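You operate a simulated robot arm through the tools that you are given. There is no shell and no other tool. Be economical: measure what you need, move in short steps, check, and stop when the job is done.

Carry out the task below with a simulated two-armed robot. There is one attempt and no reset: what you move stays moved.

JOB
Hold the clear bag on the top of the wooden bench steady with one hand, lift the small white wad out of it with the other and set it down on the top of the wooden bench.

Only the result counts: the job must be done as asked and must still hold three seconds after the hand-in. Knocking over, shifting, dropping, spilling or breaking anything else fails it.

ROBOT AND FRAMES
Two 7-joint arms with two-finger grippers on one trunk, on a base that drives. Base frame: it is fixed to the floor where the robot stands at the start and does not move with it; the origin is under the middle of the robot, x ahead of it, y to its left, z up; the surface under the hand at the start is at about z = 800. Readings come in mm, rad, newtons and seconds.
The left shoulder is at the start at [45, 162, 1105], the right one opposite. With the tool pointing down near the work surface each hand reaches from about 280 to 740 mm from the robot's upright axis, wherever it stands, measured 20 degrees to its own side. Places, roughly: top of the wooden bench [800, -800, 800]. Payload 2.45 kg a hand.
The tool frame of a hand sits at the grasp point between the pads (the TCP): z along the fingers, y along the line on which they close. The tips reach 26 mm beyond it. The gripper opens to 96 mm. The gripper's body begins 69 mm behind the TCP.
Orientation is that of the tool frame in the base frame, as a unit quaternion [x, y, z, w]. With the fingers straight down and closing along the base's y, the tool's x points along the base's -x, its y along +y and its z along -z.

CONTROLS
- The arms move only by the tool nudge_tool. It takes "left_moves", "right_moves" or both (then of equal length, played together; a hand with none holds still); each is a list of rows, each an object (a shift or turn left out is 0, a gripper value left out holds the last) with "turn": the turn, a rotation vector about the tool's x, y, z in rad, a list of three; "offset": the shift along the tool's x, y, z in m, a list of three; "grip": the opening, from 0 (shut) to 1 (fully open). In form: [{"turn": [rx, ry, rz], "offset": [tx, ty, tz], "grip": grip}, ...]. A call has 1 to 8 rows; each row is the pose to reach, as a shift and turn from the pose commanded when the call began, along the tool's axes at that moment. Each row takes 0.2 s and may step no farther than 50 mm and 0.15 rad from the row before; otherwise, or with a gripper value out of range, the whole call is refused. Where a pose cannot be reached the arm comes as near as it can. A force on the tool above 40 N (or 10 N above the force at the start of the call, whichever is more), or a blocked arm, ends the call early, and 0.2 s more pass. The fingers move at their own pace and stop on an object; they squeeze with about 39 N. The grip force told is the motor's: it shows also when the fingers shut on nothing. Time passes only in rows, and 0.2 s behind the last, so rows that repeat a pose let the fingers close. It gives the time, the measured TCP pose, the force on the tool (base axes), the opening and the grip force at its end, in the units of the frame above (readings bear some noise), with the torque about the TCP (base axes, N m) and any sound that the robot's microphone picked up.
- Cameras (640 x 400 px; columns grow to the right, rows downward): "scene" is now at [105.4, 6.4, 1568.2]; the picture's right is [0.01, -1.00, 0.00], its down [-0.88, -0.01, -0.47] and it looks along [0.47, 0.00, -0.88] (base axes); focal length 254 px, centre (320, 200). "left" rides on the left gripper at [82, -3, -98] in its tool frame; the picture's right is [0.04, 1.00, 0.00], its down [-0.73, 0.03, -0.68] and it looks along [-0.68, 0.03, 0.73] (tool axes); focal length 256 px, centre (320, 200). "right" rides on the right gripper at [82, 3, -98] in its tool frame; the picture's right is [-0.04, 1.00, 0.00], its down [-0.73, -0.03, -0.68] and it looks along [-0.68, -0.03, 0.73] (tool axes); focal length 256 px, centre (320, 200). There is no depth. A picture from a camera that has moved, and an enlarged one, comes with that camera's place and axes in the base frame and with its lens. The place of the scene camera against the robot may be out by one fixed shift of up to 18 mm in any direction.
- capture(camera): a new picture of that camera. No time passes.
- raise_lower(by): slides the trunk up (or, below 0, down) by that many mm; the arms and the scene camera ride with it, the base frame stays. It gives what a move gives, with no picture.
- roll_base(legs): drives the robot by 1 to 6 legs, each [ahead, left, turn to the left] in mm, mm and rad, along the robot's own axes; the way and the turn of a leg run together, so that a leg with both is an arc; at most 1500 mm and 3.142 rad a leg. The arms and the cameras ride along, it lands a little off, and it stops where it bumps. It gives what a move gives.
- head_to(pan, tilt): turns the head with the scene camera to pan (to the left, within 2.094 rad either way) and tilt (down, from -0.506 to 1.204), counted from straight ahead of the robot. It gives what a move gives.
- close_up(camera, box): a new picture of the part [left, top, right, bottom] of that camera's present view, enlarged. No time passes.
- job_done(): hands the job in; it is judged then, once.

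Go step by step. Nothing tells you exact positions but the pictures and the camera data: compare them with the known pose of the tool, close in by small moves and look again before you grip or let go. The budget is 120 turns and 100 pictures, counting those below and the enlarged ones. Unless the task says otherwise, let go and move clear before handing in.

The tools are called as name(argument=value, ...) on one line, values as JSON. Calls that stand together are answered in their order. nudge_tool: Moves the arms, as the interface text tells. Its arguments: {"type":"object","properties":{"left_moves":{"type":"array","items":{"type":"object","properties":{"turn":{"type":"array","items":{"type":"number"}},"offset":{"type":"array","items":{"type":"number"}},"grip":{"type":"number"}}}},"right_moves":{"type":"array","items":{"type":"object","properties":{"turn":{"type":"array","items":{"type":"number"}},"offset":{"type":"array","items":{"type":"number"}},"grip":{"type":"number"}}}}},"required":[]} The other tools are called the same way: raise_lower (by) slides the trunk up or down; roll_base (legs) drives the base; head_to (pan, tilt) turns the head that bears the scene camera; capture (camera) takes a picture; close_up (camera, box) takes an enlarged picture of a part of a camera's view; job_done () hands the job in.

At the start:

```text
time_s: 0.0
left_ee_pos: [487.8, 309.1, 1154.1]
left_tcp_rot: [0.0, 1.0, 0.0, -0.001]
left_ft_force: [0.1, 0.6, 0.3]
left_torque: [0.0, 0.0, 0.0]
left_grip_width: 96.2
left_grasp_force: 0.1
right_ee_pos: [485.0, -191.4, 1124.0]
right_tcp_rot: [0.0, 1.0, 0.0, -0.001]
right_ft_force: [0.1, 0.4, 0.2]
right_torque: [0.0, -0.01, 0.02]
right_grip_width: 96.2
right_grasp_force: 0.0
trunk travel left (down, up): [-275.0, 292.0]
robot x, y, heading: [-0.8, 0.9, 0.003]
head pan, tilt: [0.005, 1.073]
```

scene: 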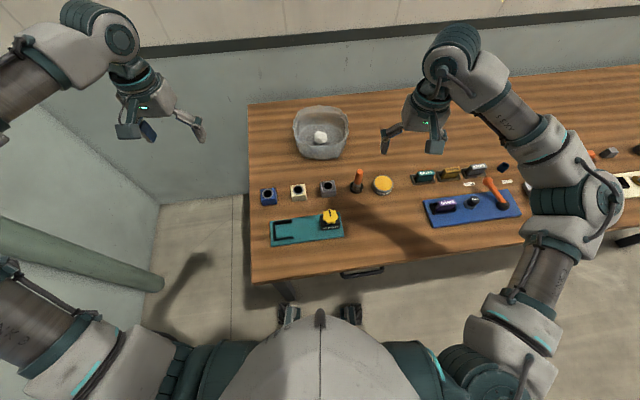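
right: 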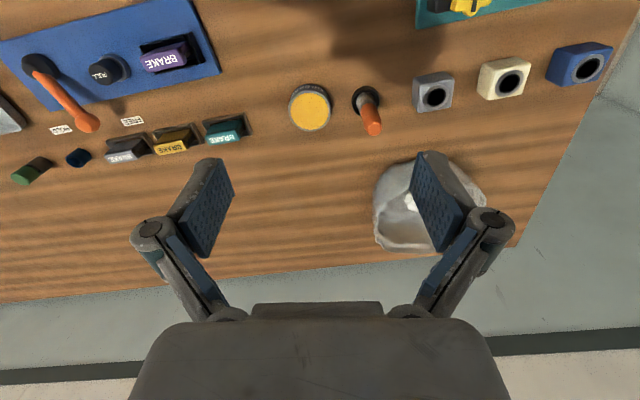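
left: 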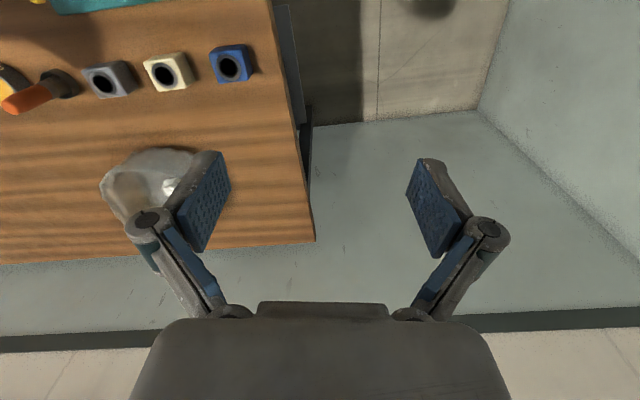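

I see the clear bag with the white wad near [800, 5, 800] at the far side of the bench. I'll look closer first.

close_up(camera="scene", box=[270, 90, 370, 170])

close_up(camera="right", box=[350, 130, 510, 270])

close_up(camera="scene", box=[220, 160, 420, 400])

```text
5.00 times, centred on (320, 130) of scene
camera zoom: at [105.4, 6.4, 1568.2], right [0.01, -1.0, 0.0], down [-0.88, -0.01, -0.47], along [0.47, 0.0, -0.88], focal length 1271 px, centre (320, 550)
```

zoom: 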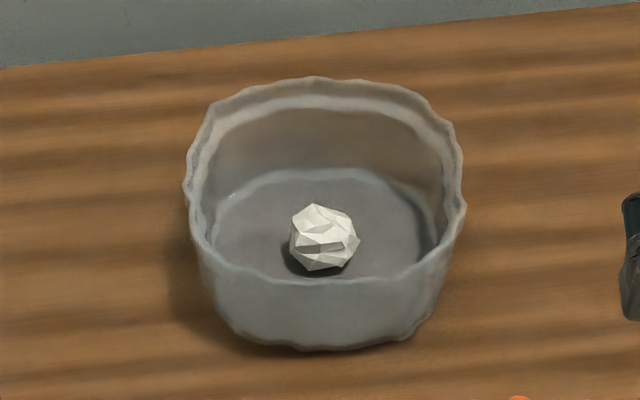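

```text
2.86 times, centred on (430, 200) of right
camera zoom: at [402.9, -189.5, 1222.1], right [0.04, 1.0, 0.0], down [0.73, -0.03, 0.68], along [0.68, -0.03, -0.74], focal length 731 px, centre (6, 200)
```

zoom: 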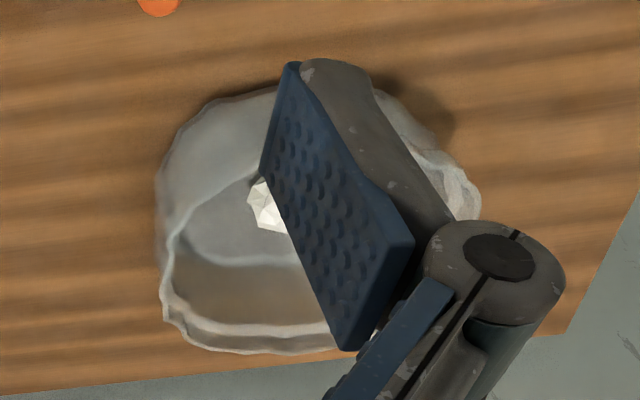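

```text
1.67 times, centred on (320, 280) of scene
camera zoom: at [105.4, 6.4, 1568.2], right [0.01, -1.0, 0.0], down [-0.88, -0.01, -0.47], along [0.47, 0.0, -0.88], focal length 424 px, centre (320, 67)
```

zoom: 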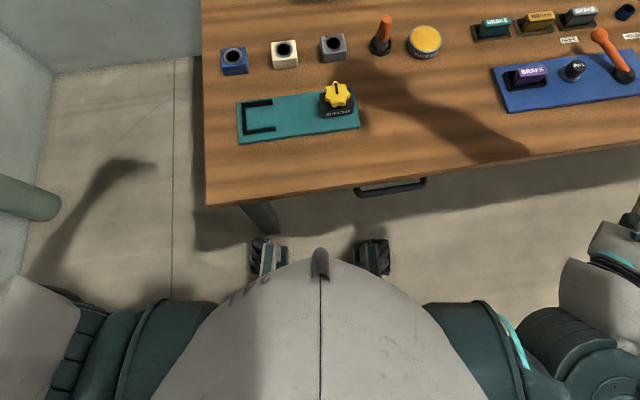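

The bag is an open, pouch-like thing about 200 mm wide and 85 mm high, with its wad near [773, 6, 822]. I need to drive somewhat left and ahead, with the bench leg between the feet, so I check the left side for the pipe first.

head_to(pan=0.9, tilt=0.8)

capture(camera="scene")

head_to(pan=0.2, tilt=1.204)

capture(camera="scene")

```text
time_s: 1.2
left_ee_pos: [483.5, 308.7, 1156.0]
left_tcp_rot: [0.0, 1.0, 0.0, 0.0]
left_ft_force: [0.9, -0.6, -0.5]
left_torque: [0.02, 0.02, 0.0]
left_grip_width: 96.0
left_grasp_force: 0.0
right_ee_pos: [481.9, -191.8, 1125.2]
right_tcp_rot: [0.0, 1.0, 0.001, 0.001]
right_ft_force: [0.0, -0.6, -0.2]
right_torque: [-0.01, 0.01, 0.0]
right_grip_width: 96.2
right_grasp_force: 0.1
trunk travel left (down, up): [-275.0, 292.0]
robot x, y, heading: [1.1, 0.3, -0.004]
head pan, tilt: [0.901, 0.799]
```

```text
93 pictures are left
camera scene: at [90.8, 69.3, 1588.3], right [0.78, -0.62, 0.0], down [-0.45, -0.56, -0.69], along [0.43, 0.55, -0.72], focal length 254 px, centre (320, 200)
```

scene: 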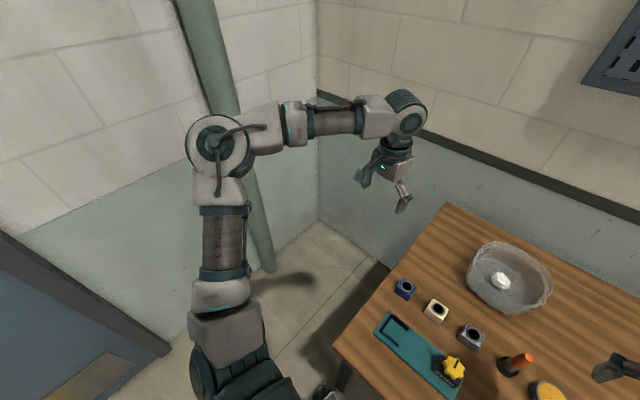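

```text
time_s: 2.3
left_ee_pos: [483.5, 308.3, 1156.1]
left_tcp_rot: [0.001, 1.0, -0.001, 0.0]
left_ft_force: [0.0, 0.2, 0.5]
left_torque: [0.03, -0.02, 0.04]
left_grip_width: 96.1
left_grasp_force: 0.1
right_ee_pos: [482.4, -191.6, 1125.3]
right_tcp_rot: [0.0, 1.0, 0.0, 0.002]
right_ft_force: [0.6, -0.1, -0.1]
right_torque: [0.0, 0.01, 0.0]
right_grip_width: 95.9
right_grasp_force: 0.0
trunk travel left (down, up): [-275.0, 292.0]
robot x, y, heading: [1.5, -1.6, -0.0]
head pan, tilt: [0.201, 1.201]
```

```text
92 pictures are left
camera scene: at [95.2, 17.2, 1560.6], right [0.2, -0.98, 0.0], down [-0.91, -0.19, -0.36], along [0.35, 0.07, -0.93], focal length 254 px, centre (320, 200)
```

scene: 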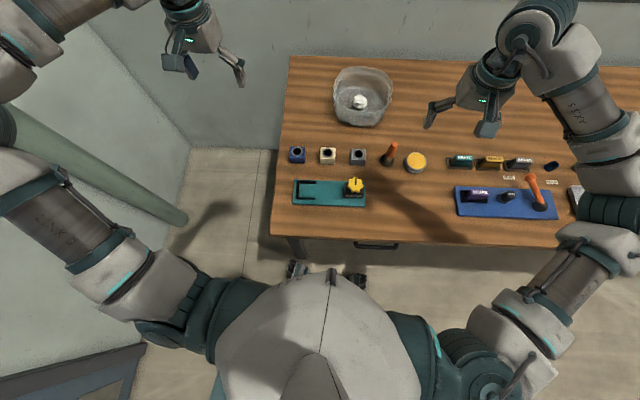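

The pipe is well clear of the left arm (about y = 960). The bench leg at about [297, 148] stands right in front of the left foot, so I back up a bit, move left, and then go ahead with the leg between the feet.

roll_base(legs=[[-50, 0, 0], [0, 115, 0], [125, 0, 0]])

capture(camera="scene")

```text
time_s: 4.9
left_ee_pos: [557.5, 373.1, 1167.0]
left_tcp_rot: [0.003, 1.0, 0.017, 0.003]
left_ft_force: [0.4, -1.1, -0.5]
left_torque: [0.12, -0.01, -0.03]
left_grip_width: 95.9
left_grasp_force: 0.0
right_ee_pos: [555.4, -125.6, 1120.7]
right_tcp_rot: [0.004, 1.0, 0.017, 0.002]
right_ft_force: [-0.2, -2.6, -0.7]
right_torque: [0.2, 0.07, -0.02]
right_grip_width: 95.8
right_grasp_force: 0.0
trunk travel left (down, up): [-275.0, 292.0]
robot x, y, heading: [78.1, 103.0, 0.004]
head pan, tilt: [0.201, 1.201]
```

```text
91 pictures are left
camera scene: at [167.2, 84.2, 1561.0], right [0.2, -0.98, -0.02], down [-0.91, -0.18, -0.37], along [0.35, 0.09, -0.93], focal length 254 px, centre (320, 200)
```

scene: 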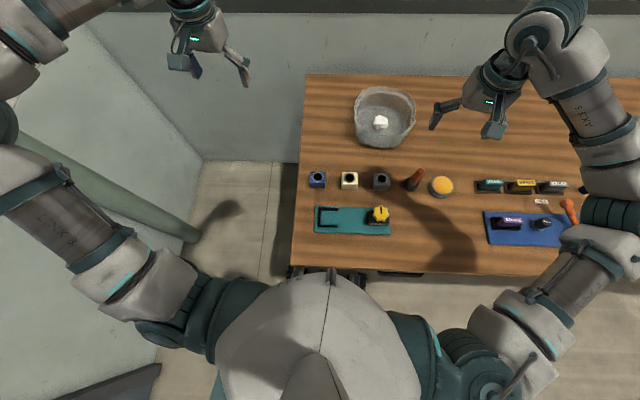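

The readings suggest the robot is rolled by a few hundredths of a radian. I'll wait a moment and check whether that persists.

nudge_tool(left_moves=[{"grip": 1}, {"grip": 1}, {"grip": 1}], right_moves=[{"grip": 1}, {"grip": 1}, {"grip": 1}])

capture(camera="scene")

```text
time_s: 5.7
left_ee_pos: [558.2, 379.2, 1165.3]
left_tcp_rot: [0.005, 1.0, 0.014, 0.003]
left_ft_force: [-0.1, -0.8, -0.5]
left_torque: [0.09, 0.02, 0.0]
left_grip_width: 96.0
left_grasp_force: 0.1
right_ee_pos: [555.7, -121.5, 1121.9]
right_tcp_rot: [0.005, 1.0, 0.012, 0.002]
right_ft_force: [-0.2, -0.6, 0.2]
right_torque: [0.06, 0.04, -0.03]
right_grip_width: 96.2
right_grasp_force: 0.1
trunk travel left (down, up): [-275.0, 292.0]
robot x, y, heading: [80.2, 99.6, 0.001]
head pan, tilt: [0.201, 1.201]
```

```text
90 pictures are left
camera scene: at [173.7, 114.5, 1560.5], right [0.2, -0.98, 0.0], down [-0.92, -0.19, -0.36], along [0.35, 0.07, -0.93], focal length 254 px, centre (320, 200)
```

scene: 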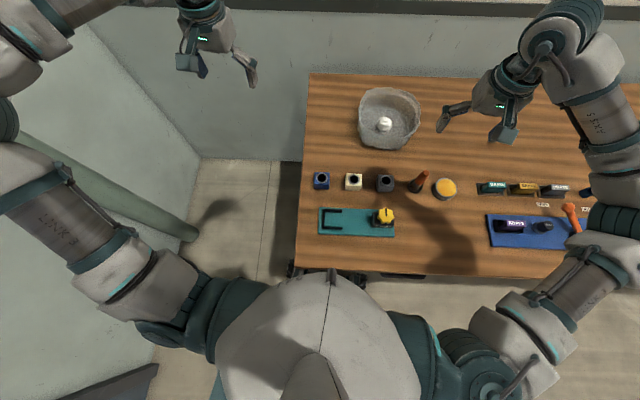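

It was only sway and it's dying out. Now I turn the right hand by a quarter (camera away from the left arm) and bring the left hand to hover over the left rim of the bag.

nudge_tool(left_moves=[{"offset": [-0.026, -0.033, 0.014]}, {"offset": [-0.052, -0.066, 0.028]}, {"offset": [-0.078, -0.099, 0.042]}, {"offset": [-0.104, -0.132, 0.056]}, {"offset": [-0.13, -0.165, 0.07]}, {"offset": [-0.156, -0.198, 0.084]}, {"offset": [-0.182, -0.231, 0.098]}, {"offset": [-0.205, -0.264, 0.11]}], right_moves=[{"turn": [0, 0, -0.148]}, {"turn": [0, 0, -0.296]}, {"turn": [0, 0, -0.444]}, {"turn": [0, 0, -0.592]}, {"turn": [0, 0, -0.74]}, {"turn": [0, 0, -0.888]}, {"turn": [0, 0, -1.036]}, {"turn": [0, 0, -1.184]}])

capture(camera="scene")

capture(camera="left")

capture(camera="right")

```text
time_s: 7.7
left_ee_pos: [628.8, 243.7, 1041.2]
left_tcp_rot: [0.007, 1.0, 0.019, 0.007]
left_ft_force: [-0.6, -1.4, 0.8]
left_torque: [0.1, -0.07, -0.02]
left_grip_width: 96.0
left_grasp_force: 0.0
left hand out of reach, approached as far as the arm can: row 3, 4, 5, 6, 7, 8
right_ee_pos: [493.5, -97.5, 1109.4]
right_tcp_rot: [-0.551, 0.834, 0.013, 0.015]
right_ft_force: [0.9, -1.9, 0.1]
right_torque: [0.09, 0.05, -0.02]
right_grip_width: 96.0
right_grasp_force: 0.1
right hand out of reach, approached as far as the arm can: row 7, 8
trunk travel left (down, up): [-275.0, 292.0]
robot x, y, heading: [77.5, 96.3, -0.002]
head pan, tilt: [0.201, 1.201]
stopped in row 8 (left hand): the arm was blocked; the commanded pose is now the measured one
```

```text
89 pictures are left
camera scene: at [173.3, 77.0, 1560.4], right [0.2, -0.98, -0.02], down [-0.92, -0.17, -0.36], along [0.35, 0.09, -0.93], focal length 254 px, centre (320, 200)
```

scene: 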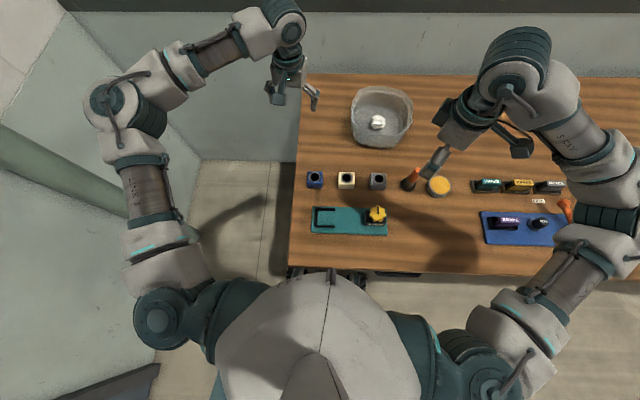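

```text
88 pictures are left
camera left: at [546.0, 238.0, 1138.0], right [-0.03, 1.0, 0.04], down [0.73, -0.01, 0.69], along [0.69, 0.05, -0.72], focal length 256 px, centre (320, 200)
```

left: 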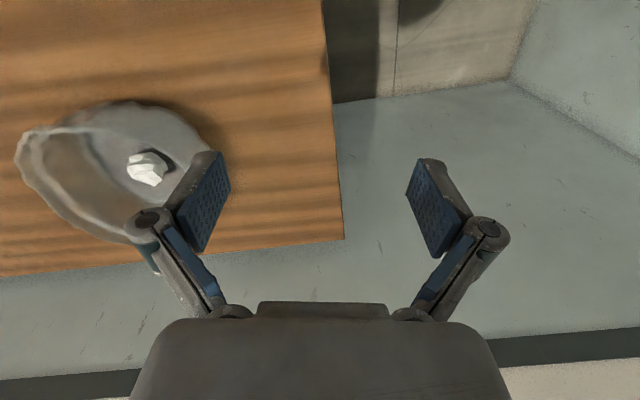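

```text
87 pictures are left
camera right: at [456.9, -174.8, 1204.4], right [-0.9, 0.43, 0.01], down [0.31, 0.64, 0.71], along [0.3, 0.64, -0.71], focal length 256 px, centre (320, 200)
```

right: 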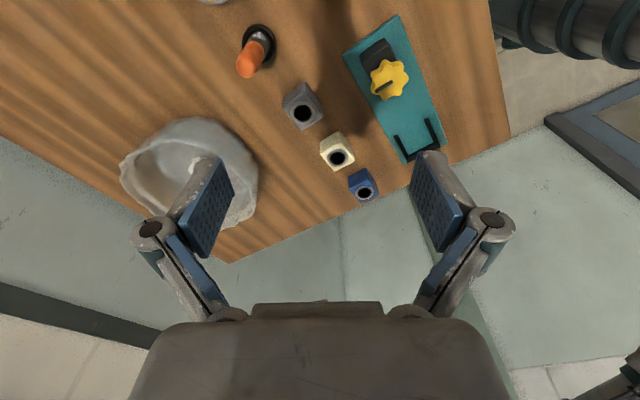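

Both arms hit their reach limits: the hands are high compared with the shoulders. I raise the trunk and try smaller steps.

raise_lower(by=120)

nudge_tool(left_moves=[{"offset": [-0.02, -0.015, 0.02]}, {"offset": [-0.04, -0.03, 0.04]}, {"offset": [-0.06, -0.045, 0.06]}, {"offset": [-0.08, -0.06, 0.08]}], right_moves=[{"turn": [0, 0, 0.1]}, {"turn": [0, 0, 0.2]}, {"turn": [0, 0, 0.3]}, {"turn": [0, 0, 0.4]}])

```text
time_s: 9.2
left_ee_pos: [618.5, 263.6, 1198.6]
left_tcp_rot: [0.004, 0.999, 0.011, 0.044]
left_ft_force: [-0.4, -0.7, 1.3]
left_torque: [0.04, 0.0, 0.01]
left_grip_width: 95.9
left_grasp_force: 0.1
right_ee_pos: [476.5, -75.0, 1261.9]
right_tcp_rot: [-0.549, 0.835, -0.014, 0.042]
right_ft_force: [-0.7, -0.6, -0.5]
right_torque: [-0.02, 0.05, 0.01]
right_grip_width: 95.7
right_grasp_force: 0.0
trunk travel left (down, up): [-395.0, 172.0]
robot x, y, heading: [78.7, 98.8, -0.004]
head pan, tilt: [0.201, 1.201]
```

```text
time_s: 10.2
left_ee_pos: [632.3, 260.0, 1130.3]
left_tcp_rot: [0.006, 0.999, 0.015, 0.046]
left_ft_force: [0.5, -0.3, -1.2]
left_torque: [0.06, 0.0, 0.04]
left_grip_width: 95.9
left_grasp_force: 0.1
left hand out of reach, approached as far as the arm can: row 1, 2, 3, 4
right_ee_pos: [476.4, -92.0, 1258.9]
right_tcp_rot: [-0.37, 0.928, -0.001, 0.045]
right_ft_force: [0.0, -0.7, 0.0]
right_torque: [0.04, 0.05, 0.0]
right_grip_width: 96.0
right_grasp_force: 0.1
trunk travel left (down, up): [-395.0, 172.0]
robot x, y, heading: [75.9, 96.3, -0.006]
head pan, tilt: [0.201, 1.201]
```

capture(camera="scene")

```text
86 pictures are left
camera scene: at [123.3, 108.9, 1681.3], right [0.2, -0.98, 0.0], down [-0.91, -0.18, -0.36], along [0.35, 0.07, -0.93], focal length 254 px, centre (320, 200)
```

scene: 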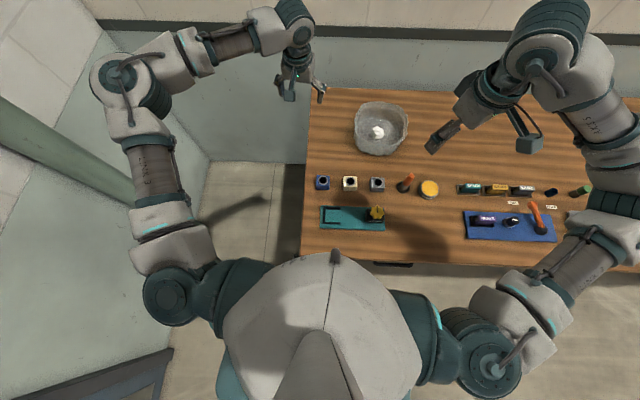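

nudge_tool(left_moves=[{"grip": 1}, {"grip": 1}, {"grip": 1}, {"grip": 1}, {"grip": 1}, {"grip": 1}], right_moves=[{"turn": [0, 0, 0.1]}, {"turn": [0, 0, 0.2]}, {"turn": [0, 0, 0.3]}, {"turn": [0, 0, 0.4]}, {"turn": [0, 0, 0.5]}, {"turn": [0, 0, 0.6]}])

capture(camera="scene")

```text
time_s: 11.6
left_ee_pos: [631.6, 294.6, 1126.6]
left_tcp_rot: [0.003, 0.999, 0.004, 0.045]
left_ft_force: [-0.3, 0.0, 0.8]
left_torque: [-0.07, -0.01, -0.05]
left_grip_width: 95.9
left_grasp_force: 0.0
right_ee_pos: [475.9, -54.5, 1263.0]
right_tcp_rot: [-0.084, 0.996, -0.001, 0.043]
right_ft_force: [0.0, 0.3, -0.3]
right_torque: [-0.04, -0.06, 0.0]
right_grip_width: 95.9
right_grasp_force: 0.1
trunk travel left (down, up): [-395.0, 172.0]
robot x, y, heading: [77.8, 102.7, 0.002]
head pan, tilt: [0.201, 1.201]
```

```text
85 pictures are left
camera scene: at [123.6, 124.9, 1681.2], right [0.2, -0.98, 0.0], down [-0.92, -0.19, -0.36], along [0.35, 0.07, -0.93], focal length 254 px, centre (320, 200)
```

scene: 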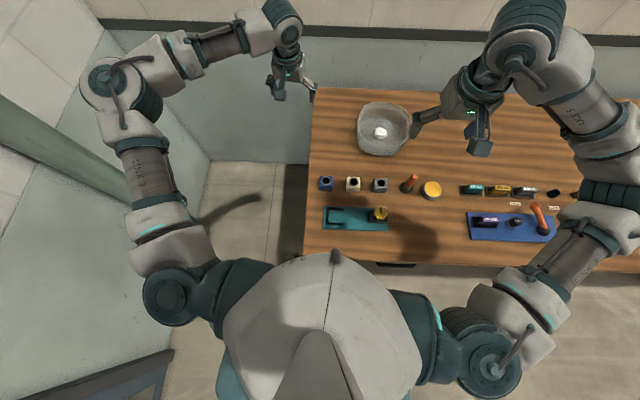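

Raising the trunk leans it back, which costs reach. I undo that and instead bring the hands lower relative to the shoulders before reaching out.

raise_lower(by=-120)

nudge_tool(left_moves=[{"grip": 1}, {"grip": 1}, {"grip": 1}, {"grip": 1}, {"grip": 1}, {"grip": 1}])

capture(camera="scene")

```text
time_s: 13.1
left_ee_pos: [630.9, 248.9, 1014.1]
left_tcp_rot: [0.008, 0.999, 0.02, 0.047]
left_ft_force: [-0.2, -1.7, 0.0]
left_torque: [0.13, -0.01, 0.02]
left_grip_width: 95.9
left_grasp_force: 0.1
right_ee_pos: [474.9, -102.4, 1138.2]
right_tcp_rot: [-0.081, 0.996, 0.016, 0.045]
right_ft_force: [-0.4, -1.5, 0.2]
right_torque: [0.13, 0.01, 0.01]
right_grip_width: 96.0
right_grasp_force: 0.1
trunk travel left (down, up): [-275.0, 292.0]
robot x, y, heading: [79.9, 93.4, -0.004]
head pan, tilt: [0.201, 1.201]
```

```text
time_s: 14.5
left_ee_pos: [632.1, 294.1, 1006.4]
left_tcp_rot: [0.004, 0.999, 0.005, 0.044]
left_ft_force: [0.1, 0.5, 0.2]
left_torque: [-0.11, 0.04, -0.02]
left_grip_width: 96.0
left_grasp_force: 0.1
right_ee_pos: [475.5, -55.6, 1143.4]
right_tcp_rot: [-0.084, 0.996, -0.001, 0.043]
right_ft_force: [-0.4, 0.0, 0.6]
right_torque: [-0.05, -0.03, 0.03]
right_grip_width: 95.9
right_grasp_force: 0.0
trunk travel left (down, up): [-275.0, 292.0]
robot x, y, heading: [76.7, 100.7, -0.006]
head pan, tilt: [0.201, 1.201]
```

```text
84 pictures are left
camera scene: at [173.1, 149.0, 1560.0], right [0.2, -0.98, 0.02], down [-0.91, -0.19, -0.35], along [0.35, 0.05, -0.94], focal length 254 px, centre (320, 200)
```

scene: 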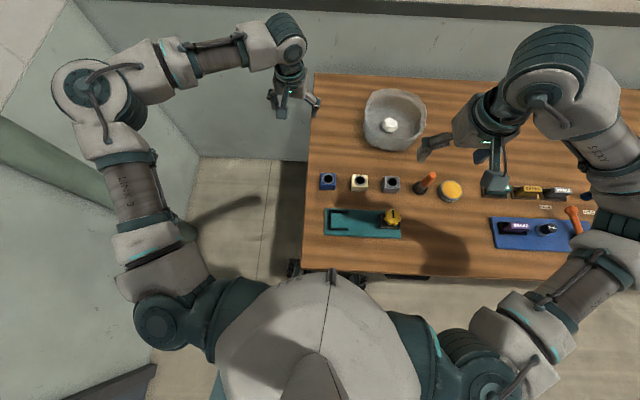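

The upper body still rocks sideways. I'll wait and watch the readings until it settles before doing anything delicate.

nudge_tool(left_moves=[{"grip": 1}, {"grip": 1}, {"grip": 1}, {"grip": 1}])

nudge_tool(left_moves=[{"grip": 1}, {"grip": 1}, {"grip": 1}, {"grip": 1}])

nudge_tool(left_moves=[{"grip": 1}, {"grip": 1}, {"grip": 1}, {"grip": 1}])

nudge_tool(left_moves=[{"grip": 1}, {"grip": 1}, {"grip": 1}, {"grip": 1}])

```text
time_s: 15.5
left_ee_pos: [630.9, 271.3, 1010.7]
left_tcp_rot: [0.006, 0.999, 0.012, 0.044]
left_ft_force: [-0.4, -0.2, -0.1]
left_torque: [0.02, -0.01, 0.02]
left_grip_width: 96.2
left_grasp_force: 0.0
right_ee_pos: [474.5, -77.5, 1141.6]
right_tcp_rot: [-0.083, 0.996, 0.007, 0.043]
right_ft_force: [0.0, 0.1, -0.6]
right_torque: [0.0, 0.0, -0.02]
right_grip_width: 96.1
right_grasp_force: 0.0
trunk travel left (down, up): [-275.0, 292.0]
robot x, y, heading: [76.7, 99.0, 0.003]
head pan, tilt: [0.201, 1.201]
```

```text
time_s: 16.5
left_ee_pos: [632.7, 256.3, 1012.9]
left_tcp_rot: [0.007, 0.999, 0.018, 0.046]
left_ft_force: [0.1, -1.6, -0.2]
left_torque: [0.05, 0.01, 0.01]
left_grip_width: 96.2
left_grasp_force: 0.0
right_ee_pos: [475.7, -95.2, 1138.3]
right_tcp_rot: [-0.081, 0.996, 0.014, 0.044]
right_ft_force: [-0.6, -1.1, 0.6]
right_torque: [0.04, 0.01, -0.01]
right_grip_width: 96.0
right_grasp_force: 0.1
trunk travel left (down, up): [-275.0, 292.0]
robot x, y, heading: [76.7, 95.0, -0.005]
head pan, tilt: [0.201, 1.201]
```

```text
time_s: 17.5
left_ee_pos: [632.0, 253.6, 1012.8]
left_tcp_rot: [0.007, 0.999, 0.019, 0.045]
left_ft_force: [-0.4, -2.0, 0.1]
left_torque: [0.18, -0.03, -0.01]
left_grip_width: 96.0
left_grasp_force: 0.1
right_ee_pos: [474.6, -98.3, 1138.1]
right_tcp_rot: [-0.08, 0.996, 0.013, 0.046]
right_ft_force: [-0.2, -1.2, 1.2]
right_torque: [0.08, 0.04, 0.0]
right_grip_width: 96.1
right_grasp_force: 0.1
trunk travel left (down, up): [-275.0, 292.0]
robot x, y, heading: [77.1, 95.0, 0.002]
head pan, tilt: [0.201, 1.201]
```

```text
time_s: 18.5
left_ee_pos: [632.0, 269.5, 1010.6]
left_tcp_rot: [0.005, 0.999, 0.013, 0.044]
left_ft_force: [-0.5, -0.3, 0.2]
left_torque: [0.03, -0.02, 0.02]
left_grip_width: 95.9
left_grasp_force: 0.1
right_ee_pos: [476.4, -80.4, 1140.2]
right_tcp_rot: [-0.082, 0.996, 0.009, 0.044]
right_ft_force: [0.2, -0.3, 0.7]
right_torque: [0.02, -0.01, -0.01]
right_grip_width: 95.8
right_grasp_force: 0.1
trunk travel left (down, up): [-275.0, 292.0]
robot x, y, heading: [77.0, 98.9, 0.001]
head pan, tilt: [0.201, 1.201]
```

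head_to(pan=0.0, tilt=1.204)

close_up(camera="scene", box=[220, 220, 420, 345])

```text
time_s: 19.2
left_ee_pos: [630.5, 256.5, 1012.2]
left_tcp_rot: [0.006, 0.999, 0.018, 0.045]
left_ft_force: [0.8, -1.8, -0.5]
left_torque: [0.1, 0.02, -0.02]
left_grip_width: 95.9
left_grasp_force: 0.0
right_ee_pos: [474.7, -95.5, 1138.7]
right_tcp_rot: [-0.082, 0.996, 0.014, 0.044]
right_ft_force: [0.3, -1.0, -0.4]
right_torque: [0.09, 0.01, -0.04]
right_grip_width: 96.0
right_grasp_force: 0.1
trunk travel left (down, up): [-275.0, 292.0]
robot x, y, heading: [81.3, 92.0, 0.005]
head pan, tilt: [0.0, 1.201]
```

```text
3.20 times, centred on (320, 282) of scene
camera zoom: at [174.0, 75.4, 1560.4], right [0.0, -1.0, -0.02], down [-0.93, 0.01, -0.36], along [0.36, 0.01, -0.93], focal length 813 px, centre (320, -64)
```

zoom: 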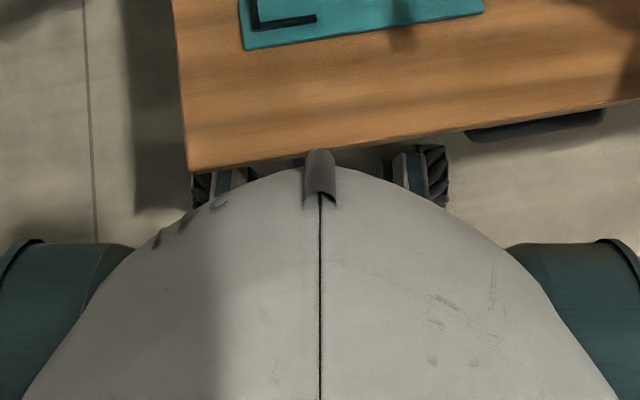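

The body keeps rocking around a slight lean since the drive, which suggests contact with the bench leg or edge. I back off a little to test that.

roll_base(legs=[[-40, 0, 0]])

nudge_tool(left_moves=[{"grip": 1}, {"grip": 1}, {"grip": 1}, {"grip": 1}])

nudge_tool(left_moves=[{"grip": 1}, {"grip": 1}])

nudge_tool(left_moves=[{"grip": 1}, {"grip": 1}])

```text
time_s: 20.1
left_ee_pos: [595.3, 256.0, 1010.1]
left_tcp_rot: [0.006, 0.999, 0.018, 0.042]
left_ft_force: [-0.1, -1.0, -0.3]
left_torque: [0.12, -0.03, 0.03]
left_grip_width: 95.8
left_grasp_force: 0.1
right_ee_pos: [438.7, -93.9, 1137.7]
right_tcp_rot: [-0.081, 0.996, 0.014, 0.042]
right_ft_force: [0.8, -2.0, -0.8]
right_torque: [0.05, 0.0, 0.02]
right_grip_width: 96.1
right_grasp_force: 0.0
trunk travel left (down, up): [-275.0, 292.0]
robot x, y, heading: [37.6, 96.5, -0.004]
head pan, tilt: [0.0, 1.201]
```

```text
time_s: 21.1
left_ee_pos: [589.3, 269.0, 1011.3]
left_tcp_rot: [0.005, 0.999, 0.012, 0.047]
left_ft_force: [-0.5, 1.0, -0.7]
left_torque: [0.01, -0.03, 0.0]
left_grip_width: 96.0
left_grasp_force: 0.1
right_ee_pos: [431.4, -81.6, 1142.2]
right_tcp_rot: [-0.082, 0.996, 0.007, 0.045]
right_ft_force: [-0.8, 0.5, -0.8]
right_torque: [0.01, 0.01, -0.02]
right_grip_width: 96.1
right_grasp_force: 0.0
trunk travel left (down, up): [-275.0, 292.0]
robot x, y, heading: [38.0, 94.4, 0.002]
head pan, tilt: [0.0, 1.201]
```

```text
time_s: 21.7
left_ee_pos: [588.5, 262.1, 1013.6]
left_tcp_rot: [0.008, 0.999, 0.014, 0.048]
left_ft_force: [-0.8, -0.2, 0.1]
left_torque: [0.08, -0.02, -0.05]
left_grip_width: 96.0
left_grasp_force: 0.0
right_ee_pos: [431.3, -87.2, 1142.9]
right_tcp_rot: [-0.08, 0.996, 0.009, 0.046]
right_ft_force: [-0.1, 0.0, -0.5]
right_torque: [0.02, 0.0, -0.05]
right_grip_width: 95.8
right_grasp_force: 0.1
trunk travel left (down, up): [-275.0, 292.0]
robot x, y, heading: [40.9, 93.3, 0.001]
head pan, tilt: [0.0, 1.201]
```

```text
time_s: 22.3
left_ee_pos: [589.0, 283.5, 1010.8]
left_tcp_rot: [0.005, 0.999, 0.006, 0.047]
left_ft_force: [0.7, 1.0, 0.5]
left_torque: [-0.1, -0.02, 0.01]
left_grip_width: 95.9
left_grasp_force: 0.0
right_ee_pos: [430.9, -64.6, 1145.8]
right_tcp_rot: [-0.083, 0.996, 0.001, 0.045]
right_ft_force: [0.1, -0.2, -0.9]
right_torque: [-0.1, -0.03, 0.0]
right_grip_width: 96.0
right_grasp_force: 0.0
trunk travel left (down, up): [-275.0, 292.0]
robot x, y, heading: [40.0, 94.3, 0.002]
head pan, tilt: [0.0, 1.201]
```

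nudge_tool(left_moves=[{"grip": 1}, {"grip": 1}, {"grip": 1}, {"grip": 1}, {"grip": 1}, {"grip": 1}, {"grip": 1}, {"grip": 1}])

nudge_tool(left_moves=[{"grip": 1}])

nudge_tool(left_moves=[{"grip": 1}])

nudge_tool(left_moves=[{"grip": 1}])

nudge_tool(left_moves=[{"grip": 1}])

nudge_tool(left_moves=[{"grip": 1}])

nudge_tool(left_moves=[{"grip": 1}])

```text
time_s: 24.1
left_ee_pos: [588.6, 279.3, 1010.9]
left_tcp_rot: [0.006, 0.999, 0.008, 0.047]
left_ft_force: [0.7, 0.8, 0.5]
left_torque: [-0.03, 0.02, -0.01]
left_grip_width: 96.1
left_grasp_force: 0.0
right_ee_pos: [430.5, -69.2, 1144.6]
right_tcp_rot: [-0.082, 0.996, 0.002, 0.046]
right_ft_force: [0.5, -0.1, -0.4]
right_torque: [-0.01, -0.01, 0.02]
right_grip_width: 95.9
right_grasp_force: 0.1
trunk travel left (down, up): [-275.0, 292.0]
robot x, y, heading: [39.2, 94.5, -0.006]
head pan, tilt: [0.0, 1.201]
```

```text
time_s: 24.5
left_ee_pos: [588.1, 264.4, 1014.0]
left_tcp_rot: [0.006, 0.999, 0.014, 0.048]
left_ft_force: [0.3, 0.3, -0.4]
left_torque: [0.05, -0.02, 0.02]
left_grip_width: 96.0
left_grasp_force: 0.2
right_ee_pos: [431.3, -84.9, 1142.2]
right_tcp_rot: [-0.081, 0.996, 0.008, 0.045]
right_ft_force: [-0.8, -0.5, 0.2]
right_torque: [0.07, 0.0, -0.03]
right_grip_width: 95.9
right_grasp_force: 0.1
trunk travel left (down, up): [-275.0, 292.0]
robot x, y, heading: [37.8, 90.2, -0.008]
head pan, tilt: [0.0, 1.201]
```

```text
time_s: 24.9
left_ee_pos: [589.1, 277.1, 1010.1]
left_tcp_rot: [0.006, 0.999, 0.008, 0.048]
left_ft_force: [0.8, 0.1, 0.4]
left_torque: [-0.03, 0.01, 0.03]
left_grip_width: 96.1
left_grasp_force: 0.0
right_ee_pos: [430.5, -71.7, 1144.8]
right_tcp_rot: [-0.082, 0.996, 0.003, 0.045]
right_ft_force: [0.6, 0.2, -0.1]
right_torque: [0.0, 0.01, -0.01]
right_grip_width: 95.6
right_grasp_force: 0.1
trunk travel left (down, up): [-275.0, 292.0]
robot x, y, heading: [38.0, 95.9, 0.001]
head pan, tilt: [0.0, 1.201]
```

```text
time_s: 25.3
left_ee_pos: [587.9, 266.3, 1012.0]
left_tcp_rot: [0.006, 0.999, 0.012, 0.046]
left_ft_force: [0.0, -0.3, -0.5]
left_torque: [0.0, 0.01, 0.03]
left_grip_width: 96.1
left_grasp_force: 0.0
right_ee_pos: [431.4, -81.0, 1143.6]
right_tcp_rot: [-0.081, 0.996, 0.007, 0.044]
right_ft_force: [-0.8, -0.1, 0.3]
right_torque: [0.02, 0.0, 0.01]
right_grip_width: 95.9
right_grasp_force: 0.1
trunk travel left (down, up): [-275.0, 292.0]
robot x, y, heading: [36.1, 92.8, -0.006]
head pan, tilt: [0.0, 1.201]
```

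```text
time_s: 25.7
left_ee_pos: [588.2, 274.8, 1012.2]
left_tcp_rot: [0.006, 0.999, 0.009, 0.047]
left_ft_force: [-0.2, 0.4, 0.3]
left_torque: [-0.02, -0.02, -0.03]
left_grip_width: 96.0
left_grasp_force: 0.1
right_ee_pos: [432.1, -75.5, 1143.5]
right_tcp_rot: [-0.081, 0.996, 0.005, 0.045]
right_ft_force: [-0.6, -0.1, 0.3]
right_torque: [0.0, 0.01, -0.01]
right_grip_width: 96.0
right_grasp_force: 0.1
trunk travel left (down, up): [-275.0, 292.0]
robot x, y, heading: [39.4, 94.6, -0.002]
head pan, tilt: [0.0, 1.201]
```

```text
time_s: 26.1
left_ee_pos: [588.3, 271.1, 1012.8]
left_tcp_rot: [0.006, 0.999, 0.01, 0.047]
left_ft_force: [-0.9, -1.1, -1.1]
left_torque: [0.0, -0.02, 0.05]
left_grip_width: 96.0
left_grasp_force: 0.1
right_ee_pos: [432.3, -76.5, 1144.5]
right_tcp_rot: [-0.083, 0.996, 0.006, 0.046]
right_ft_force: [-0.3, -0.6, -0.4]
right_torque: [0.02, -0.03, 0.03]
right_grip_width: 95.8
right_grasp_force: 0.1
trunk travel left (down, up): [-275.0, 292.0]
robot x, y, heading: [37.7, 96.5, 0.002]
head pan, tilt: [0.0, 1.201]
```

```text
time_s: 26.5
left_ee_pos: [588.1, 270.7, 1011.9]
left_tcp_rot: [0.006, 0.999, 0.011, 0.047]
left_ft_force: [-0.5, 0.5, 0.1]
left_torque: [0.03, -0.01, 0.0]
left_grip_width: 95.8
left_grasp_force: 0.0
right_ee_pos: [430.2, -77.0, 1142.6]
right_tcp_rot: [-0.082, 0.996, 0.006, 0.045]
right_ft_force: [0.9, -0.4, -0.3]
right_torque: [0.01, -0.04, 0.02]
right_grip_width: 95.8
right_grasp_force: 0.0
trunk travel left (down, up): [-275.0, 292.0]
robot x, y, heading: [40.1, 94.3, -0.006]
head pan, tilt: [0.0, 1.201]
```

The sway has now died out. With a steady base I lower the left hand beside the bag at the bench's left, level it, and see what reach I have from here.

nudge_tool(left_moves=[{"offset": [0, 0, 0.02], "turn": [0.01, 0.045, 0]}, {"offset": [0, 0, 0.04], "turn": [0.021, 0.09, 0]}, {"offset": [-0.01, 0, 0.06], "turn": [0.021, 0.09, 0]}, {"offset": [-0.03, 0, 0.07], "turn": [0.021, 0.09, 0]}, {"offset": [-0.05, 0, 0.07], "turn": [0.021, 0.09, 0]}])

capture(camera="scene")

```text
time_s: 27.7
left_ee_pos: [617.4, 288.9, 948.7]
left_tcp_rot: [0.006, 1.0, 0.0, 0.004]
left_ft_force: [0.8, -0.6, -0.1]
left_torque: [0.02, 0.03, 0.03]
left_grip_width: 95.9
left_grasp_force: 0.0
left hand out of reach, approached as far as the arm can: row 4, 5
right_ee_pos: [431.3, -76.5, 1144.3]
right_tcp_rot: [-0.082, 0.996, 0.005, 0.045]
right_ft_force: [0.7, -0.4, -0.2]
right_torque: [0.02, 0.02, 0.01]
right_grip_width: 95.9
right_grasp_force: 0.1
trunk travel left (down, up): [-275.0, 292.0]
robot x, y, heading: [36.1, 97.2, 0.002]
head pan, tilt: [0.0, 1.201]
```

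```text
82 pictures are left
camera scene: at [135.0, 99.7, 1560.6], right [0.0, -1.0, 0.0], down [-0.93, 0.0, -0.36], along [0.36, 0.0, -0.93], focal length 254 px, centre (320, 200)
```

scene: 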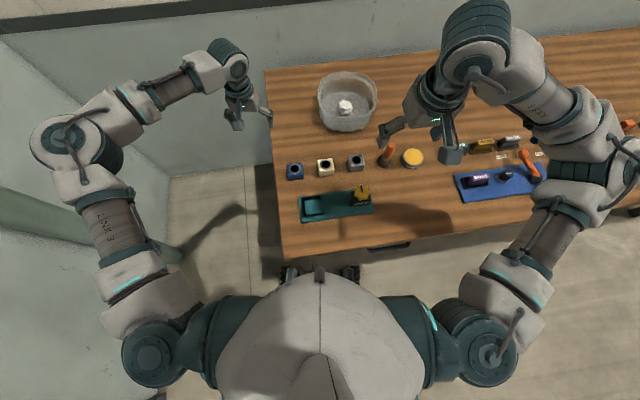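

nudge_tool(left_moves=[{"offset": [0, -0.02, 0.01]}, {"offset": [0, -0.04, 0.02]}, {"offset": [0, -0.06, 0.02]}])

nudge_tool(left_moves=[{"offset": [-0.02, 0, 0]}, {"offset": [-0.04, 0, 0]}])

capture(camera="scene")

```text
time_s: 28.5
left_ee_pos: [588.1, 262.1, 934.5]
left_tcp_rot: [0.006, 1.0, 0.0, 0.004]
left_ft_force: [-0.3, 0.2, -0.6]
left_torque: [0.0, 0.01, 0.0]
left_grip_width: 95.9
left_grasp_force: 0.0
left hand out of reach, approached as far as the arm can: row 1, 2, 3
right_ee_pos: [431.1, -77.4, 1145.1]
right_tcp_rot: [-0.082, 0.996, 0.005, 0.045]
right_ft_force: [0.5, -0.6, -0.3]
right_torque: [-0.02, -0.01, 0.0]
right_grip_width: 96.1
right_grasp_force: 0.0
trunk travel left (down, up): [-275.0, 292.0]
robot x, y, heading: [38.6, 94.3, 0.003]
head pan, tilt: [0.0, 1.201]
```

```text
time_s: 29.1
left_ee_pos: [607.7, 281.0, 938.3]
left_tcp_rot: [0.006, 1.0, -0.001, 0.003]
left_ft_force: [0.6, 0.1, -0.5]
left_torque: [-0.03, 0.01, 0.02]
left_grip_width: 96.0
left_grasp_force: 0.1
left hand out of reach, approached as far as the arm can: row 1, 2
right_ee_pos: [430.5, -76.8, 1143.0]
right_tcp_rot: [-0.081, 0.996, 0.005, 0.045]
right_ft_force: [0.3, -0.6, -0.1]
right_torque: [0.01, 0.01, 0.0]
right_grip_width: 95.8
right_grasp_force: 0.1
trunk travel left (down, up): [-275.0, 292.0]
robot x, y, heading: [42.9, 95.6, -0.001]
head pan, tilt: [0.0, 1.201]
```

```text
81 pictures are left
camera scene: at [135.0, 99.9, 1560.6], right [0.0, -1.0, 0.0], down [-0.93, 0.0, -0.36], along [0.36, 0.0, -0.93], focal length 254 px, centre (320, 200)
```

scene: 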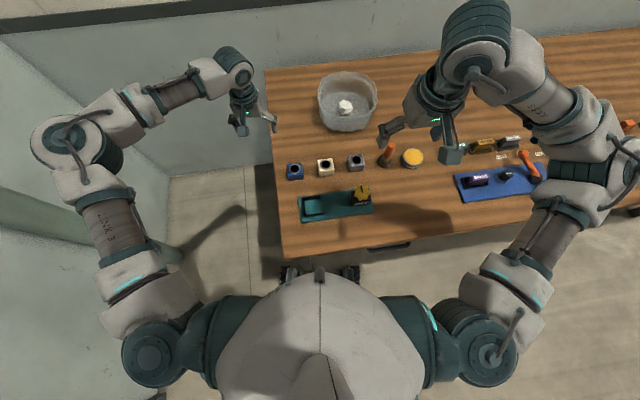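

The reach boundary looks like a wrist-yaw limit. I turn the left hand clockwise so it can pinch the front/left-front rim instead, which also needs less reach.

nudge_tool(left_moves=[{"turn": [0, 0, 0.148]}, {"turn": [0, 0, 0.296]}, {"turn": [0, 0, 0.444]}, {"turn": [0, 0, 0.592]}, {"turn": [0, 0, 0.74]}, {"turn": [0, 0, 0.888]}, {"turn": [0, 0, 1.036]}, {"turn": [0, 0, 1.184]}])

nudge_tool(left_moves=[{"turn": [0, 0, 0.148]}, {"turn": [0, 0, 0.296]}, {"turn": [0, 0, 0.388]}])

capture(camera="scene")

capture(camera="left")

```text
time_s: 30.9
left_ee_pos: [609.2, 281.1, 939.7]
left_tcp_rot: [0.564, 0.826, 0.001, 0.003]
left_ft_force: [-0.4, 0.2, -0.2]
left_torque: [0.0, 0.03, 0.04]
left_grip_width: 95.9
left_grasp_force: 0.0
right_ee_pos: [430.9, -77.6, 1143.3]
right_tcp_rot: [-0.082, 0.996, 0.006, 0.044]
right_ft_force: [-0.4, 0.6, 0.5]
right_torque: [0.01, 0.01, -0.02]
right_grip_width: 96.0
right_grasp_force: 0.0
trunk travel left (down, up): [-275.0, 292.0]
robot x, y, heading: [38.5, 95.2, -0.005]
head pan, tilt: [0.0, 1.201]
```

```text
time_s: 31.7
left_ee_pos: [609.5, 282.7, 939.0]
left_tcp_rot: [0.713, 0.702, 0.001, 0.002]
left_ft_force: [-0.3, 0.6, -0.1]
left_torque: [-0.01, -0.01, -0.03]
left_grip_width: 96.0
left_grasp_force: 0.1
right_ee_pos: [431.1, -78.1, 1145.1]
right_tcp_rot: [-0.083, 0.996, 0.006, 0.046]
right_ft_force: [-0.1, 0.5, 0.1]
right_torque: [0.02, 0.0, -0.03]
right_grip_width: 96.3
right_grasp_force: 0.0
trunk travel left (down, up): [-275.0, 292.0]
robot x, y, heading: [38.8, 97.2, -0.001]
head pan, tilt: [0.0, 1.201]
```

```text
80 pictures are left
camera scene: at [135.0, 99.8, 1560.6], right [0.0, -1.0, 0.0], down [-0.93, 0.0, -0.36], along [0.36, 0.0, -0.93], focal length 254 px, centre (320, 200)
```

scene: 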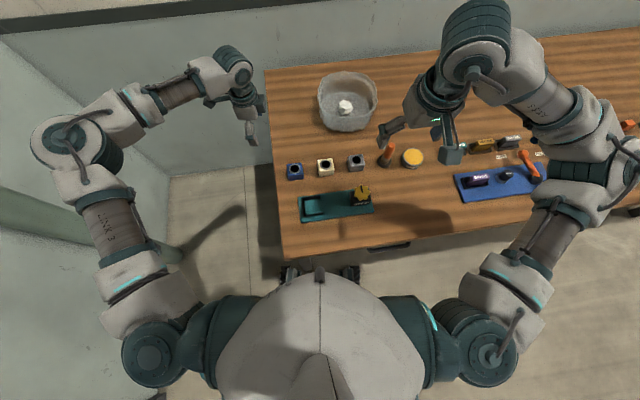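

```text
79 pictures are left
camera left: at [605.3, 363.9, 1037.3], right [1.0, 0.02, 0.01], down [0.01, -0.73, 0.68], along [0.02, -0.68, -0.73], focal length 256 px, centre (320, 200)
```

left: 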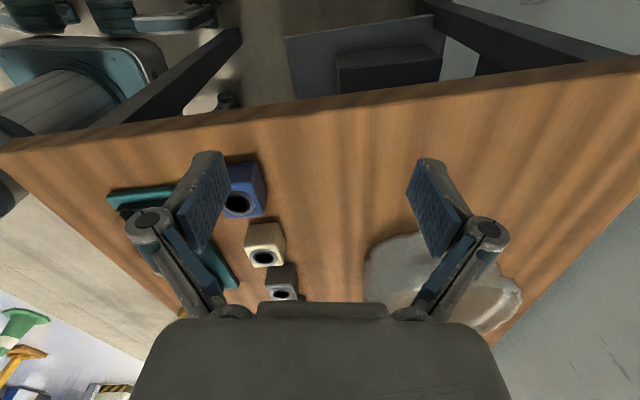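

That worked. Now the left hand's tool x points to base +y and tool y to +x; I move it rightwards toward the front rim of the bag.

nudge_tool(left_moves=[{"offset": [-0.04, 0.01, -0.005]}, {"offset": [-0.08, 0.02, -0.01]}, {"offset": [-0.12, 0.03, -0.01]}, {"offset": [-0.16, 0.04, -0.01]}])

capture(camera="scene")

capture(camera="left")

```text
time_s: 32.7
left_ee_pos: [564.4, 237.8, 958.9]
left_tcp_rot: [0.712, 0.702, 0.002, 0.002]
left_ft_force: [0.4, -0.1, 0.0]
left_torque: [-0.01, 0.02, 0.03]
left_grip_width: 96.0
left_grasp_force: 0.1
left hand out of reach, approached as far as the arm can: row 1, 2, 3, 4
right_ee_pos: [431.7, -77.8, 1144.7]
right_tcp_rot: [-0.081, 0.996, 0.006, 0.045]
right_ft_force: [0.0, -1.1, -0.4]
right_torque: [0.0, -0.02, 0.0]
right_grip_width: 96.1
right_grasp_force: 0.1
trunk travel left (down, up): [-275.0, 292.0]
robot x, y, heading: [37.2, 94.5, -0.0]
head pan, tilt: [0.0, 1.201]
```

```text
78 pictures are left
camera scene: at [134.5, 99.3, 1560.6], right [0.0, -1.0, 0.0], down [-0.93, 0.0, -0.36], along [0.36, 0.0, -0.93], focal length 254 px, centre (320, 200)
```

scene: 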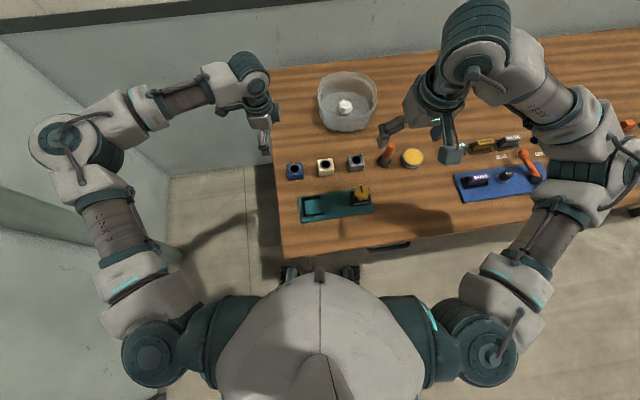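

```text
77 pictures are left
camera left: at [560.8, 319.8, 1058.0], right [1.0, 0.03, 0.0], down [0.02, -0.73, 0.68], along [0.02, -0.68, -0.73], focal length 256 px, centre (320, 200)
```

left: 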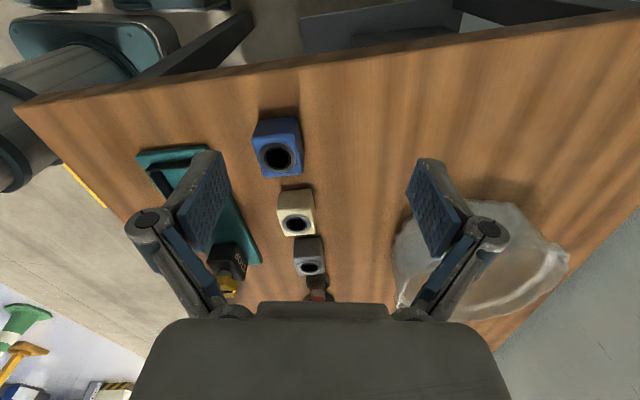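

The limit is real: inward reach is short, so from the front I can't bring both hands to the bag. The bag is only about 275 mm from the bench's left edge, so approaching from the left is an option; I look at the robot's own trunk profile with the left wrist camera and at the floor space on the left.

close_up(camera="left", box=[0, 0, 320, 200])

head_to(pan=1.0, tilt=0.9)

capture(camera="scene")

```text
2.00 times, centred on (160, 100) of left
camera zoom: at [560.8, 319.8, 1058.0], right [1.0, 0.03, 0.0], down [0.02, -0.73, 0.68], along [0.02, -0.68, -0.73], focal length 512 px, centre (640, 400)
```

zoom: 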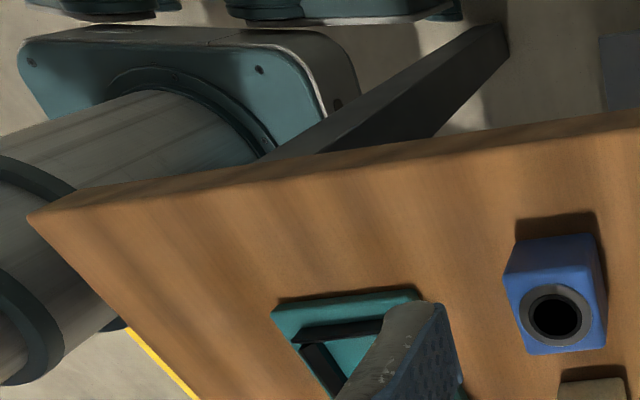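

```text
time_s: 34.0
left_ee_pos: [565.5, 237.8, 960.7]
left_tcp_rot: [0.711, 0.703, 0.002, 0.003]
left_ft_force: [0.0, -0.2, 0.5]
left_torque: [0.01, 0.01, 0.05]
left_grip_width: 96.2
left_grasp_force: 0.0
right_ee_pos: [431.7, -77.8, 1143.4]
right_tcp_rot: [-0.082, 0.996, 0.006, 0.044]
right_ft_force: [-0.2, 0.0, 0.5]
right_torque: [0.04, -0.02, 0.01]
right_grip_width: 95.9
right_grasp_force: 0.1
trunk travel left (down, up): [-275.0, 292.0]
robot x, y, heading: [39.2, 93.2, -0.001]
head pan, tilt: [1.0, 0.901]
```

```text
75 pictures are left
camera scene: at [120.0, 163.1, 1580.4], right [0.84, -0.54, 0.0], down [-0.43, -0.66, -0.62], along [0.33, 0.52, -0.79], focal length 254 px, centre (320, 200)
```

scene: 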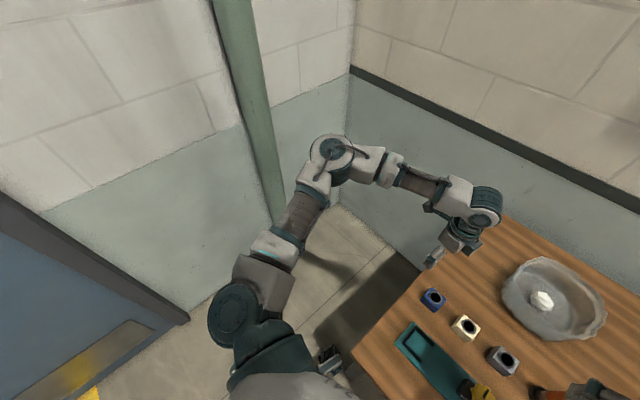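

The column is slim, but the base, bench legs and back wall leave little room on the left side. Tilting the fingers forward-inward should extend the reach, so I test that with the left hand here.

nudge_tool(left_moves=[{"turn": [-0.09, -0.09, 0]}, {"turn": [-0.18, -0.18, 0]}, {"turn": [-0.27, -0.27, 0]}, {"turn": [-0.36, -0.36, 0]}])

nudge_tool(left_moves=[{"offset": [-0.02, 0.02, 0.015]}, {"offset": [-0.04, 0.04, 0.03]}, {"offset": [-0.06, 0.06, 0.045]}, {"offset": [-0.08, 0.08, 0.06]}, {"offset": [-0.1, 0.1, 0.075]}, {"offset": [-0.12, 0.12, 0.09]}])

head_to(pan=0.0, tilt=1.1)

capture(camera="scene")

```text
time_s: 35.0
left_ee_pos: [567.4, 241.1, 960.5]
left_tcp_rot: [0.689, 0.679, -0.001, 0.255]
left_ft_force: [0.0, 0.0, -0.4]
left_torque: [-0.02, -0.02, -0.01]
left_grip_width: 96.2
left_grasp_force: 0.1
right_ee_pos: [430.6, -75.9, 1145.1]
right_tcp_rot: [-0.081, 0.996, 0.005, 0.044]
right_ft_force: [0.3, 0.0, -0.3]
right_torque: [0.06, -0.02, 0.01]
right_grip_width: 95.8
right_grasp_force: 0.1
trunk travel left (down, up): [-275.0, 292.0]
robot x, y, heading: [40.2, 95.6, -0.002]
head pan, tilt: [1.0, 0.901]
```

```text
time_s: 36.4
left_ee_pos: [639.3, 171.0, 968.0]
left_tcp_rot: [0.689, 0.679, -0.001, 0.254]
left_ft_force: [-0.5, -0.4, -0.5]
left_torque: [-0.01, 0.02, -0.01]
left_grip_width: 95.9
left_grasp_force: 0.1
left hand out of reach, approached as far as the arm can: row 4, 5, 6
right_ee_pos: [432.2, -77.1, 1143.3]
right_tcp_rot: [-0.082, 0.996, 0.005, 0.045]
right_ft_force: [0.0, 0.4, -0.3]
right_torque: [0.02, 0.0, -0.02]
right_grip_width: 96.1
right_grasp_force: 0.0
trunk travel left (down, up): [-275.0, 292.0]
robot x, y, heading: [38.1, 99.3, -0.006]
head pan, tilt: [1.0, 0.901]
```

```text
time_s: 37.6
left_ee_pos: [639.0, 172.7, 968.3]
left_tcp_rot: [0.689, 0.679, -0.001, 0.255]
left_ft_force: [-0.9, -0.1, 0.0]
left_torque: [0.0, 0.02, 0.04]
left_grip_width: 96.0
left_grasp_force: 0.0
right_ee_pos: [430.2, -77.2, 1142.9]
right_tcp_rot: [-0.082, 0.996, 0.006, 0.045]
right_ft_force: [0.4, 0.3, 0.1]
right_torque: [0.0, 0.02, 0.03]
right_grip_width: 95.9
right_grasp_force: 0.0
trunk travel left (down, up): [-275.0, 292.0]
robot x, y, heading: [36.1, 94.0, -0.002]
head pan, tilt: [0.0, 1.1]
```

```text
74 pictures are left
camera scene: at [142.2, 99.4, 1566.5], right [0.0, -1.0, 0.0], down [-0.89, 0.0, -0.45], along [0.45, 0.0, -0.89], focal length 254 px, centre (320, 200)
```

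scene: 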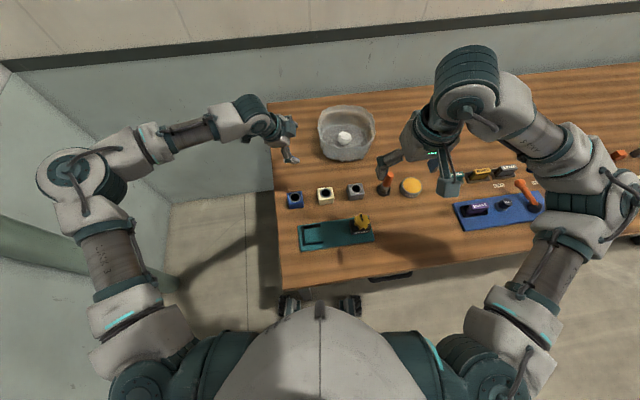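

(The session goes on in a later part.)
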